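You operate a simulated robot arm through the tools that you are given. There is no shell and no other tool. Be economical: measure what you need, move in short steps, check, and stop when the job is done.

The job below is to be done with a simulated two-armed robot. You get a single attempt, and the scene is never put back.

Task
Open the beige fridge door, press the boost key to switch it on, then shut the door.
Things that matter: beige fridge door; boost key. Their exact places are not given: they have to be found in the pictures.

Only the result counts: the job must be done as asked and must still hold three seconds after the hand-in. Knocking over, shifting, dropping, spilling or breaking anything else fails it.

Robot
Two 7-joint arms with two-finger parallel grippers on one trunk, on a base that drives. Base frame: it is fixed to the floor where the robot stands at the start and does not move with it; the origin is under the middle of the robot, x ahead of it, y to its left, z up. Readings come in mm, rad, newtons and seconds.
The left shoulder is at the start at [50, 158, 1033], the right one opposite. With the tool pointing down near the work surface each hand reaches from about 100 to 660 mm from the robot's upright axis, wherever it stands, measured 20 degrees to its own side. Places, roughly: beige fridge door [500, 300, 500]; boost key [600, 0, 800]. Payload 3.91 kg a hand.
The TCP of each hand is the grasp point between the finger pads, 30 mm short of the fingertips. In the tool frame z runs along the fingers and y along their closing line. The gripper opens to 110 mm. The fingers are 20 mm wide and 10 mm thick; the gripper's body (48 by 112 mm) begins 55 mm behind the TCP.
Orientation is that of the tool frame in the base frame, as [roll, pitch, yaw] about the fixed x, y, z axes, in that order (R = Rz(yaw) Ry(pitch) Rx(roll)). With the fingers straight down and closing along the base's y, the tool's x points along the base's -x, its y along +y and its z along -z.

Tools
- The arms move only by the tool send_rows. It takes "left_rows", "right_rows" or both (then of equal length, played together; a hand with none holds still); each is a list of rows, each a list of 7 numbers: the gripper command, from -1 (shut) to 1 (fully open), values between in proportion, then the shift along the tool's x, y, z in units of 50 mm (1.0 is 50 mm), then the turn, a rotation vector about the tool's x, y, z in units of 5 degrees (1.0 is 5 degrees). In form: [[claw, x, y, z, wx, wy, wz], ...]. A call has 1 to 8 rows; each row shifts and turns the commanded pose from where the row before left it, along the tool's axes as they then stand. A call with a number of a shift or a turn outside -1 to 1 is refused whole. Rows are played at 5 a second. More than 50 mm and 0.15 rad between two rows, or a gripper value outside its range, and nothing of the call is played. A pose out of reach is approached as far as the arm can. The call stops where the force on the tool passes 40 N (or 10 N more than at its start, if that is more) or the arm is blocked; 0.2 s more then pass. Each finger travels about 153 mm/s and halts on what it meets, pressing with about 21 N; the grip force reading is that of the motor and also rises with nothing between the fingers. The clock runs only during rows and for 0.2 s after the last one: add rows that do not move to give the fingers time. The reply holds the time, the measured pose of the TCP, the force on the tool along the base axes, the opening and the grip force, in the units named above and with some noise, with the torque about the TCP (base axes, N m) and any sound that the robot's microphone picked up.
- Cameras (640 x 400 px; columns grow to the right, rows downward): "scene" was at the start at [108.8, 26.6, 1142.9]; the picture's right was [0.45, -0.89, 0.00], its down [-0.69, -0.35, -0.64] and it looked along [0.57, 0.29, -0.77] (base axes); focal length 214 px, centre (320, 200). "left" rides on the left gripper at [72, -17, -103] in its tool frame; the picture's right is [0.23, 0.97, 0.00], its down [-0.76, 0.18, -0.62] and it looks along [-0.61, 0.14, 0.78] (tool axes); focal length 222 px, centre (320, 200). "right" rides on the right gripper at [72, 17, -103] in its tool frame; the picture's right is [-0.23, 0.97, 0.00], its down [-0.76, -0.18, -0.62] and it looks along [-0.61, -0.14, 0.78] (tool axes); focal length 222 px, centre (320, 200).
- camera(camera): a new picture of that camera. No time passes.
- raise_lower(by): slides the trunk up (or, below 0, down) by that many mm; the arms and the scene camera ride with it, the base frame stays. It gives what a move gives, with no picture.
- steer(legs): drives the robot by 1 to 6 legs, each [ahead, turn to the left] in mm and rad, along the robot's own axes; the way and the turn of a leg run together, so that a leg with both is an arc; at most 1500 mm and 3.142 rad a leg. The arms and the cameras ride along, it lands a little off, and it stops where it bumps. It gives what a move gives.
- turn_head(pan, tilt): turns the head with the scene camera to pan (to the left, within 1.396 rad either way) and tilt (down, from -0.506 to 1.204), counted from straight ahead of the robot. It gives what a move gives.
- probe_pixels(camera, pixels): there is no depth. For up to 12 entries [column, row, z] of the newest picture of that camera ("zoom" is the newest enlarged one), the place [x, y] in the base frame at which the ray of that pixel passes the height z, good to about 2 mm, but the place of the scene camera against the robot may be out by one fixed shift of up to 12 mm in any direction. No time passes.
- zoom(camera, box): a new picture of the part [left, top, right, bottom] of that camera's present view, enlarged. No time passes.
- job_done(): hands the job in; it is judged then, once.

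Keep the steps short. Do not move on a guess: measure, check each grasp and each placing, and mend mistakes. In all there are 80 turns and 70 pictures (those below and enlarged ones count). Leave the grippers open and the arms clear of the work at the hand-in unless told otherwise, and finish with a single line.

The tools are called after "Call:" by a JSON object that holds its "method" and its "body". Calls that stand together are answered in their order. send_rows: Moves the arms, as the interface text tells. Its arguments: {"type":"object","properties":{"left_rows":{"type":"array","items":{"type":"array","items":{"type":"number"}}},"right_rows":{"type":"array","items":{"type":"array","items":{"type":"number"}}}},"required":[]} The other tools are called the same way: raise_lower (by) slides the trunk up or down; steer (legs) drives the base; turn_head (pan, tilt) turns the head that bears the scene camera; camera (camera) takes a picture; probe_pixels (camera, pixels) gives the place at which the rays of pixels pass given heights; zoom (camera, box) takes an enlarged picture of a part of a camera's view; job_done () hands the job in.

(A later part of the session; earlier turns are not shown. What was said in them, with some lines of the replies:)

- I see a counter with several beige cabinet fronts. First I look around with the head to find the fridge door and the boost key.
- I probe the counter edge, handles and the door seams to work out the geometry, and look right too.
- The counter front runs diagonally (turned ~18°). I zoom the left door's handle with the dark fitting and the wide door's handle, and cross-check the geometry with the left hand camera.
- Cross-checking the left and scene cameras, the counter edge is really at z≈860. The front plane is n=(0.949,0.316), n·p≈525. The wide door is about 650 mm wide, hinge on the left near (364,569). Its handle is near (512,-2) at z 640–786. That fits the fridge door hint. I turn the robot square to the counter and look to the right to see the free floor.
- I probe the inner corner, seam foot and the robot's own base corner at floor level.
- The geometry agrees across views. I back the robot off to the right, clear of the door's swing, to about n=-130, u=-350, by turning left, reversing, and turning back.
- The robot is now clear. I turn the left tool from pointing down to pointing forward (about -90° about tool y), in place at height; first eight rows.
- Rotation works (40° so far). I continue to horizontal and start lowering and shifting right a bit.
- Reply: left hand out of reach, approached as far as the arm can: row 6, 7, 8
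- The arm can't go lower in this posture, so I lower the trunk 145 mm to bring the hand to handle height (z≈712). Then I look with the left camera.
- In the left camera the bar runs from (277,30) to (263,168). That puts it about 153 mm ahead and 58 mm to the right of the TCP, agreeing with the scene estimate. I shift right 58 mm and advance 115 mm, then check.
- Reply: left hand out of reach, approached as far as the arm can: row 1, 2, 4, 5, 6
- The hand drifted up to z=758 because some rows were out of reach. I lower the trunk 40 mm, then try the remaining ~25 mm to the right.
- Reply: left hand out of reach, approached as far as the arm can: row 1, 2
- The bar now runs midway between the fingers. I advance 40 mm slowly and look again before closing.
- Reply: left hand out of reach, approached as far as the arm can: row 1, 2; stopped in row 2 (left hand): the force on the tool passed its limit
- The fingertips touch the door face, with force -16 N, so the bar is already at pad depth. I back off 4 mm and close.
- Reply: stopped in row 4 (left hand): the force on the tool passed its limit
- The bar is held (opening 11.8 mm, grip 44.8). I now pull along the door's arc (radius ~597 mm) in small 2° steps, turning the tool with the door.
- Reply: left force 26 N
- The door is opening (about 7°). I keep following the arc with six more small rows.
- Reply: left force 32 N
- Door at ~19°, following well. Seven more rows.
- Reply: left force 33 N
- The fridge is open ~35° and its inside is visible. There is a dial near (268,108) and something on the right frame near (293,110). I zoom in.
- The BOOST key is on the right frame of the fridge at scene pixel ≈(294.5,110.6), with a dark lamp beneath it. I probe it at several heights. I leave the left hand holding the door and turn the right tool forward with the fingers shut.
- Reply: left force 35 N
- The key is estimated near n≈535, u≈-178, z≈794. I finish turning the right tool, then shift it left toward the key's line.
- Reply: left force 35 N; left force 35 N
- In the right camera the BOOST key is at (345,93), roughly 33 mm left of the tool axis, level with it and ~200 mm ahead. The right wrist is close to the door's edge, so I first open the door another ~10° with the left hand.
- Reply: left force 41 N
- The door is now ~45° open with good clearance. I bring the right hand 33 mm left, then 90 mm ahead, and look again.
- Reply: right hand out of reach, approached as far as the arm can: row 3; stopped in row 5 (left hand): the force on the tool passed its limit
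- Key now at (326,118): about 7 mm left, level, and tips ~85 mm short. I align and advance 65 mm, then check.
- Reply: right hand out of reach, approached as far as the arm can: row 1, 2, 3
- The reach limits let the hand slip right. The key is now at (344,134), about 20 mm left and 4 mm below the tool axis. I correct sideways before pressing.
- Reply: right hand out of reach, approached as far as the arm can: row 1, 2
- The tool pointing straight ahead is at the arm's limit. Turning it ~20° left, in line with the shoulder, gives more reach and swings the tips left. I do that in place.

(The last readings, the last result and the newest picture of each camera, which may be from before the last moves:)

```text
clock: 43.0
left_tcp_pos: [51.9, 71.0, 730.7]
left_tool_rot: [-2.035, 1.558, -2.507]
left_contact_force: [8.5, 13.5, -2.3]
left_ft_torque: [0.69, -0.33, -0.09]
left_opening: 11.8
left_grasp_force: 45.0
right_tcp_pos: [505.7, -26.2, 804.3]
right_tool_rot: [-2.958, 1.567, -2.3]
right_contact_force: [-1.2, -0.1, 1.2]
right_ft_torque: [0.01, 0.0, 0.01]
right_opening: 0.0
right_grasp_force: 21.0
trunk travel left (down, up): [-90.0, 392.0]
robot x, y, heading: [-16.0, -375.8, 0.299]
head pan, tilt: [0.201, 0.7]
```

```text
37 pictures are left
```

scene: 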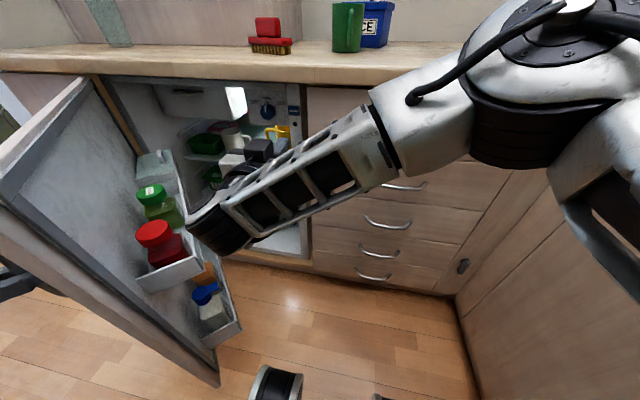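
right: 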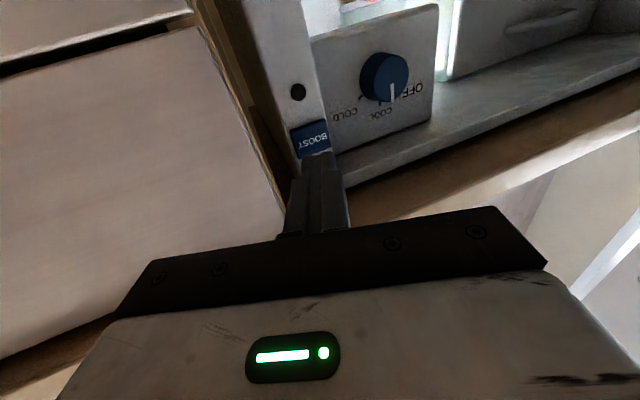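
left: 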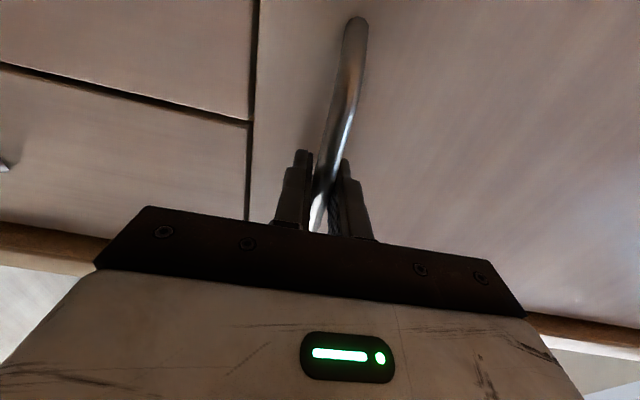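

Full reach is back. The key at (309,140) computes to ~8 mm right of the axis and ~35–40 mm ahead of the tips. I shift right 8 mm and advance 25 mm.

Call:
{"method": "send_rows", "body": {"right_rows": [[-1, 0.02, -0.16, 0, 0, 0, 0], [-1, 0, 0, 0.25, 0, 0, 0], [-1, 0, 0, 0.25, 0, 0, 0], [-1, 0, 0, 0, 0, 0, 0]]}}

Call:
{"method": "camera", "body": {"camera": "right"}}

```text
clock: 44.0
left_tcp_pos: [51.8, 70.2, 730.0]
left_tool_rot: [-2.037, 1.559, -2.508]
left_contact_force: [7.5, 13.2, -2.2]
left_ft_torque: [0.63, -0.39, -0.1]
left_opening: 11.8
left_grasp_force: 44.7
right_tcp_pos: [529.4, -17.5, 802.8]
right_tool_rot: [-2.856, 1.569, -2.197]
right_contact_force: [-1.1, -0.7, 0.6]
right_ft_torque: [-0.03, 0.0, -0.01]
right_opening: 0.0
right_grasp_force: 20.4
trunk travel left (down, up): [-90.0, 392.0]
robot x, y, heading: [-16.7, -376.0, 0.306]
head pan, tilt: [0.201, 0.7]
```

```text
36 pictures are left
```

right: 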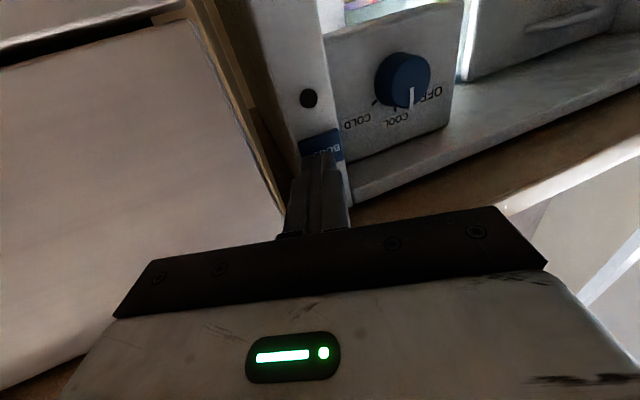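

The tips are over the key. I creep ahead in small rows until force is felt.

Call:
{"method": "send_rows", "body": {"right_rows": [[-1, 0, 0, 0.1, 0, 0, 0], [-1, 0, 0, 0.1, 0, 0, 0], [-1, 0, 0, 0.08, 0, 0, 0], [-1, 0, 0, 0, 0, 0, 0]]}}

Call:
{"method": "camera", "body": {"camera": "right"}}

```text
clock: 44.7
left_tcp_pos: [51.3, 71.3, 731.4]
left_tool_rot: [-2.161, 1.559, -2.627]
left_contact_force: [-0.7, 0.2, -2.9]
left_ft_torque: [0.31, -0.91, -0.03]
left_opening: 12.1
left_grasp_force: 44.7
right_tcp_pos: [534.8, -13.6, 803.3]
right_tool_rot: [-2.38, 1.568, -1.724]
right_contact_force: [-9.2, -8.6, 2.8]
right_ft_torque: [0.04, -0.09, -0.17]
right_opening: 0.1
right_grasp_force: 20.5
trunk travel left (down, up): [-90.0, 392.0]
robot x, y, heading: [-13.8, -375.9, 0.296]
head pan, tilt: [0.201, 0.7]
heard: click
stopped in row 3 (right hand): the force on the tool passed its limit (the readings are from after the stop); the commanded pose is now the measured one
```

```text
35 pictures are left
```

right: 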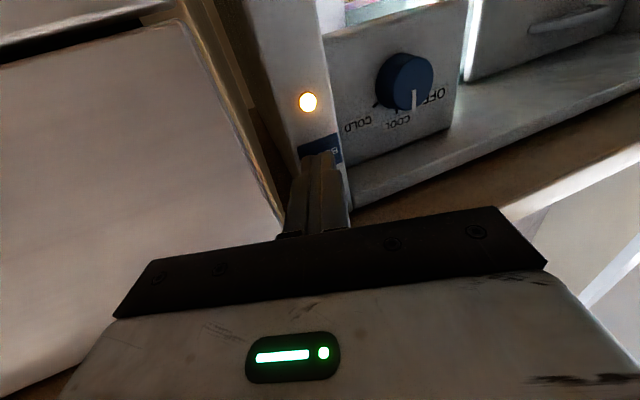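

A click was heard and the lamp lit. I back the right hand straight out, without touching the key again.

Call:
{"method": "send_rows", "body": {"right_rows": [[-1, 0, 0, -0.4, 0, 0, 0], [-1, 0, 0, -0.6, 0, 0, 0], [-1, 0, -0.2, -0.7, 0, 0, 0], [-1, 0, -0.4, -0.7, 0, 0, 0], [-1, 0, -0.6, -0.7, 0, 0, 0], [-1, 0, -0.7, -0.7, 0, 0, 0], [-1, 0, -0.7, -0.7, 0, 0, 0], [-1, 0, -0.7, -0.5, 0, 0, 0]]}}

Call:
{"method": "camera", "body": {"camera": "scene"}}

Call:
{"method": "zoom", "body": {"camera": "scene", "box": [220, 70, 320, 140]}}

```text
clock: 46.5
left_tcp_pos: [50.6, 71.3, 730.6]
left_tool_rot: [-2.153, 1.56, -2.621]
left_contact_force: [-5.8, -9.8, 0.3]
left_ft_torque: [0.34, -0.71, 0.04]
left_opening: 12.0
left_grasp_force: 45.0
right_tcp_pos: [395.8, -262.2, 817.7]
right_tool_rot: [2.723, 1.568, -2.913]
right_contact_force: [0.2, 0.0, 0.7]
right_ft_torque: [0.01, 0.02, -0.01]
right_opening: 0.1
right_grasp_force: 20.4
right hand out of reach, approached as far as the arm can: row 6, 7, 8
trunk travel left (down, up): [-90.0, 392.0]
robot x, y, heading: [-9.4, -374.1, 0.302]
head pan, tilt: [0.201, 0.7]
```

```text
34 pictures are left
```

scene: 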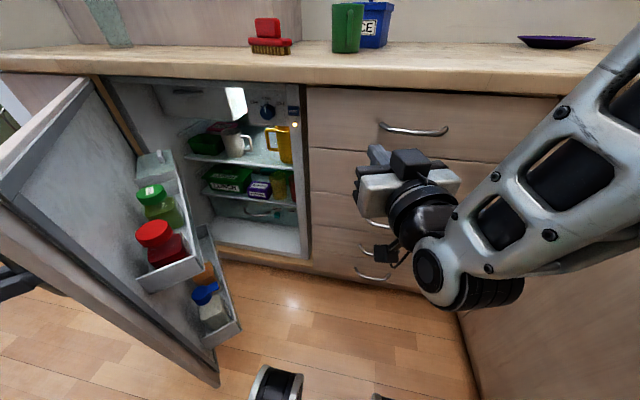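

```text
5.71 times, centred on (270, 105) of scene
```

zoom: 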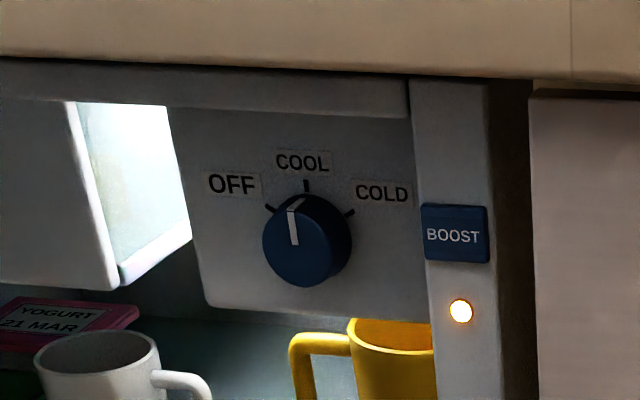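

The lamp stays lit and the right hand is clear of the door's sweep. Fitting the grip points gives the hinge at n≈506, u≈398 and radius ≈556. Now I close the door by reversing the arc, in 2° rows.

Call:
{"method": "send_rows", "body": {"left_rows": [[-1, 0, -0.04, 0.3, -0.3, 0, 0], [-1, 0, -0.04, 0.388, -0.4, 0, 0], [-1, 0, -0.04, 0.388, -0.4, 0, 0], [-1, 0, -0.04, 0.388, -0.4, 0, 0], [-1, 0, -0.04, 0.388, -0.4, 0, 0], [-1, 0, -0.04, 0.388, -0.4, 0, 0], [-1, 0, -0.04, 0.388, -0.4, 0, 0], [-1, 0, -0.04, 0.388, -0.4, 0, 0]]}}

```text
clock: 48.3
left_tcp_pos: [187.7, 7.4, 731.1]
left_tool_rot: [-2.718, 1.561, -2.906]
left_contact_force: [6.7, 16.6, 23.9]
left_ft_torque: [0.66, 0.31, -0.28]
left_opening: 12.0
left_grasp_force: 45.6
right_tcp_pos: [395.2, -262.2, 817.1]
right_tool_rot: [3.065, 1.565, -2.568]
right_contact_force: [-0.2, 0.4, -0.4]
right_ft_torque: [0.03, -0.01, 0.02]
right_opening: 0.1
right_grasp_force: 21.1
trunk travel left (down, up): [-90.0, 392.0]
robot x, y, heading: [-13.8, -375.3, 0.299]
head pan, tilt: [0.201, 0.7]
```

Following well (~32° left). Eight more rows.

Call:
{"method": "send_rows", "body": {"left_rows": [[-1, -0.02, -0.045, 0.388, -0.36, 0, 0], [-1, -0.02, -0.045, 0.388, -0.38, 0, 0], [-1, -0.02, -0.045, 0.388, -0.38, 0, 0], [-1, 0, -0.045, 0.388, -0.38, 0, 0], [-1, 0, -0.045, 0.388, -0.38, 0, 0], [-1, 0, -0.045, 0.388, -0.38, 0, 0], [-1, 0, -0.045, 0.388, -0.38, 0, 0], [-1, 0, -0.045, 0.388, -0.38, 0, 0]]}}

```text
clock: 50.1
left_tcp_pos: [342.6, -19.0, 730.1]
left_tool_rot: [-2.846, 1.558, -2.769]
left_contact_force: [0.3, 16.3, 10.9]
left_ft_torque: [0.32, 1.05, -0.2]
left_opening: 12.1
left_grasp_force: 44.7
left hand out of reach, approached as far as the arm can: row 2
right_tcp_pos: [394.8, -262.0, 817.4]
right_tool_rot: [-2.988, 1.568, -2.334]
right_contact_force: [0.5, -0.4, -0.1]
right_ft_torque: [-0.04, -0.03, -0.02]
right_opening: 0.1
right_grasp_force: 20.9
trunk travel left (down, up): [-90.0, 392.0]
robot x, y, heading: [-13.3, -378.5, 0.304]
head pan, tilt: [0.201, 0.7]
```

About 16° left. Seven more rows.

Call:
{"method": "send_rows", "body": {"left_rows": [[-1, 0, -0.04, 0.388, -0.38, 0, 0], [-1, 0, -0.04, 0.388, -0.38, 0, 0], [-1, 0, -0.04, 0.388, -0.38, 0, 0], [-1, 0, -0.04, 0.388, -0.38, 0, 0], [-1, 0, -0.04, 0.388, -0.38, 0, 0], [-1, 0, -0.04, 0.388, -0.38, 0, 0], [-1, 0, -0.04, 0.388, -0.38, 0, 0]]}}

Call:
{"method": "camera", "body": {"camera": "scene"}}

```text
clock: 51.7
left_tcp_pos: [475.2, -6.3, 729.6]
left_tool_rot: [-2.612, 1.564, -2.297]
left_contact_force: [-4.5, 31.2, 15.1]
left_ft_torque: [0.29, 0.74, -0.35]
left_opening: 11.8
left_grasp_force: 45.3
right_tcp_pos: [394.4, -260.9, 818.4]
right_tool_rot: [-2.68, 1.569, -2.028]
right_contact_force: [0.1, 1.5, 0.5]
right_ft_torque: [0.02, -0.01, -0.02]
right_opening: 0.1
right_grasp_force: 20.7
trunk travel left (down, up): [-90.0, 392.0]
robot x, y, heading: [-13.1, -374.3, 0.3]
head pan, tilt: [0.201, 0.7]
```

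```text
32 pictures are left
```

scene: 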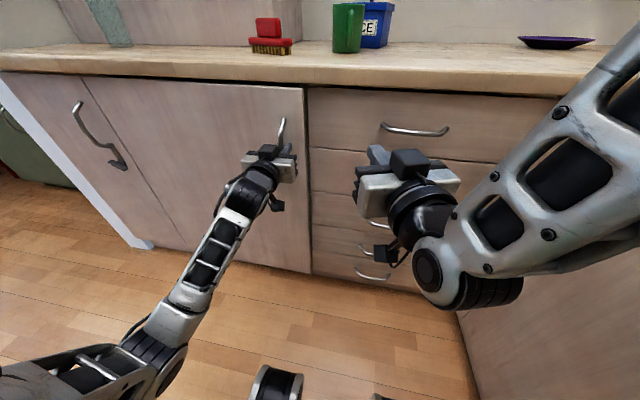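

About 24 mm remains. The +y force says the tool is slightly too far right, so I ease left while pushing shut.

Call:
{"method": "send_rows", "body": {"left_rows": [[-1, 0, 0.1, 0.15, 0, 0, 0], [-1, 0, 0, 0.15, 0, 0, 0], [-1, 0, 0, 0.15, 0, 0, 0], [-1, 0, 0, 0.1, 0, 0, 0], [-1, 0, 0, 0.05, 0, 0, 0]]}}

Call:
{"method": "zoom", "body": {"camera": "scene", "box": [220, 60, 360, 280]}}

```text
clock: 52.9
left_tcp_pos: [502.7, -0.5, 728.2]
left_tool_rot: [-2.671, 1.562, -2.373]
left_contact_force: [-37.8, -1.9, 10.1]
left_ft_torque: [0.39, 0.34, -0.05]
left_opening: 12.2
left_grasp_force: 44.9
right_tcp_pos: [392.5, -261.8, 820.2]
right_tool_rot: [-1.946, 1.569, -1.293]
right_contact_force: [-0.5, -0.4, 0.2]
right_ft_torque: [0.0, 0.0, -0.02]
right_opening: 0.1
right_grasp_force: 20.7
trunk travel left (down, up): [-90.0, 392.0]
robot x, y, heading: [-15.7, -372.4, 0.303]
head pan, tilt: [0.201, 0.7]
```

```text
1.82 times, centred on (290, 170) of scene
```

zoom: 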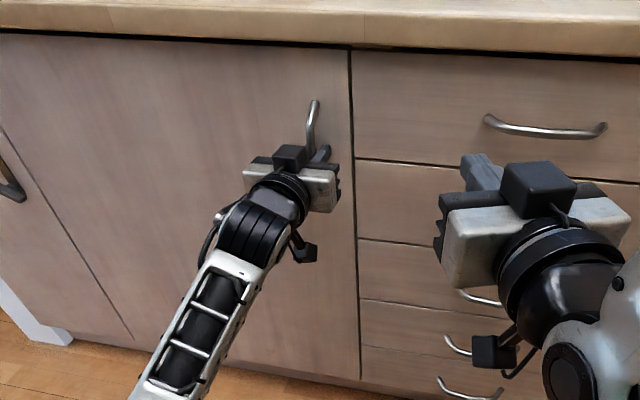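

The door is shut, pressed with 38 N and past the start position. I ease the pressure, open the fingers, and back off straight.

Call:
{"method": "send_rows", "body": {"left_rows": [[-1, 0, 0, -0.05, 0, 0, 0], [0, 0, 0, 0, 0, 0, 0], [1, 0, 0, 0, 0, 0, 0], [1, 0, 0, 0, 0, 0, 0], [1, 0, 0, 0, 0, 0, 0]]}}

Call:
{"method": "camera", "body": {"camera": "left"}}

```text
clock: 54.1
left_tcp_pos: [503.6, -1.0, 723.5]
left_tool_rot: [-2.981, 1.551, -2.68]
left_contact_force: [-23.1, -24.5, -7.8]
left_ft_torque: [-0.35, -0.13, 1.14]
left_opening: 101.4
left_grasp_force: 0.0
right_tcp_pos: [394.9, -262.7, 817.4]
right_tool_rot: [2.975, 1.568, -2.658]
right_contact_force: [-0.3, -0.2, -0.9]
right_ft_torque: [0.01, 0.04, 0.03]
right_opening: 0.1
right_grasp_force: 21.1
trunk travel left (down, up): [-90.0, 392.0]
robot x, y, heading: [-11.5, -376.1, 0.306]
head pan, tilt: [0.201, 0.7]
```

```text
30 pictures are left
```

left: 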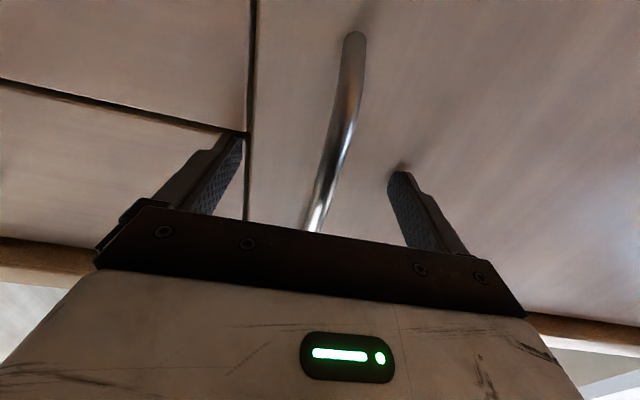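

Released; the tips rest lightly on the door front. I back straight out 100+ mm.

Call:
{"method": "send_rows", "body": {"left_rows": [[0.8, 0, 0, -0.2, 0, 0, 0], [0.8, 0, 0, -0.5, 0, 0, 0], [0.9, 0, 0, -0.6, 0, 0, 0], [1, 0, 0, -0.7, 0, 0, 0], [1, 0, 0, -0.7, 0, 0, 0], [1, 0, 0, -0.7, 0, 0, 0]], "right_rows": [[1, 0, 0, 0, 0, 0, 0], [1, 0, 0, -0.3, 0, 0, 0], [1, 0, 0, -0.3, 0, 0, 0], [1, 0, 0, -0.3, 0, 0, 0], [1, 0, 0, -0.3, 0, 0, 0], [1, 0, 0, 0, 0, 0, 0]]}}

Call:
{"method": "camera", "body": {"camera": "scene"}}

Call:
{"method": "zoom", "body": {"camera": "scene", "box": [60, 60, 340, 280]}}

```text
clock: 55.5
left_tcp_pos: [339.3, -49.5, 726.0]
left_tool_rot: [-2.913, 1.557, -2.61]
left_contact_force: [1.0, -0.6, -0.2]
left_ft_torque: [0.02, 0.01, 0.01]
left_opening: 110.1
left_grasp_force: 0.1
right_tcp_pos: [370.2, -275.6, 814.5]
right_tool_rot: [-3.096, 1.567, -2.442]
right_contact_force: [0.4, -0.1, -0.3]
right_ft_torque: [-0.02, 0.0, 0.01]
right_opening: 110.1
right_grasp_force: 0.1
right hand out of reach, approached as far as the arm can: row 3, 4, 5
trunk travel left (down, up): [-90.0, 392.0]
robot x, y, heading: [-14.5, -378.4, 0.299]
head pan, tilt: [0.201, 0.7]
```

```text
29 pictures are left
```

scene: 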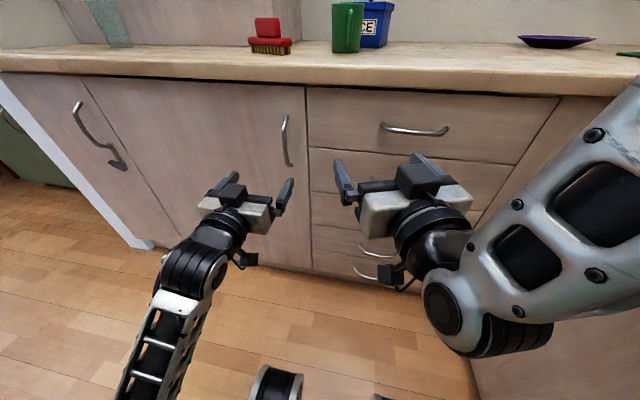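

```text
1.82 times, centred on (200, 170) of scene
```

zoom: 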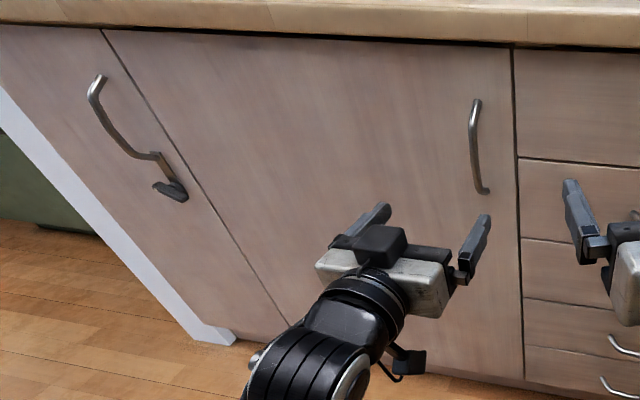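

The door looks flush. I take one close look at the seam to be sure that it did not come back out.

Call:
{"method": "zoom", "body": {"camera": "scene", "box": [260, 70, 350, 140]}}

Call:
{"method": "camera", "body": {"camera": "left"}}

```text
5.71 times, centred on (305, 105) of scene
```

zoom: 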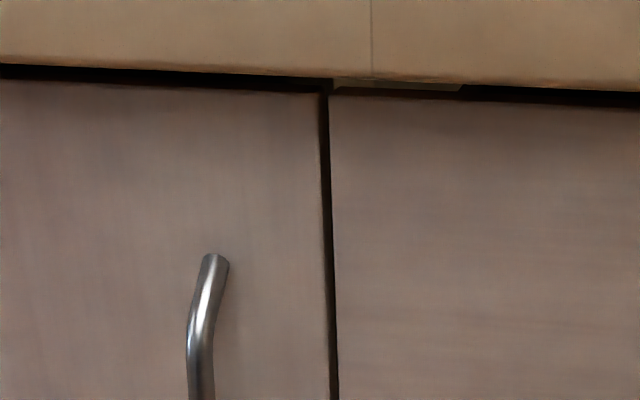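

```text
26 pictures are left
```

left: 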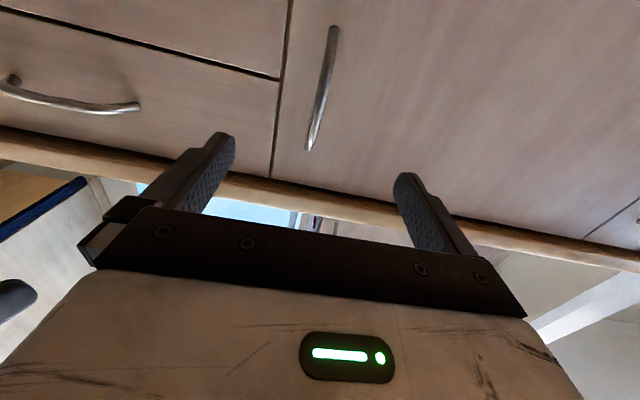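

The door is flush with the drawer fronts, the hands are open and clear, and nothing else has moved. I hand in.

Call:
{"method": "job_done", "body": {}}

```text
The job is handed in.
```

The beige fridge door was opened, the boost key was pressed (its lamp came on and stayed lit), and the door was shut flush; the job is handed in.
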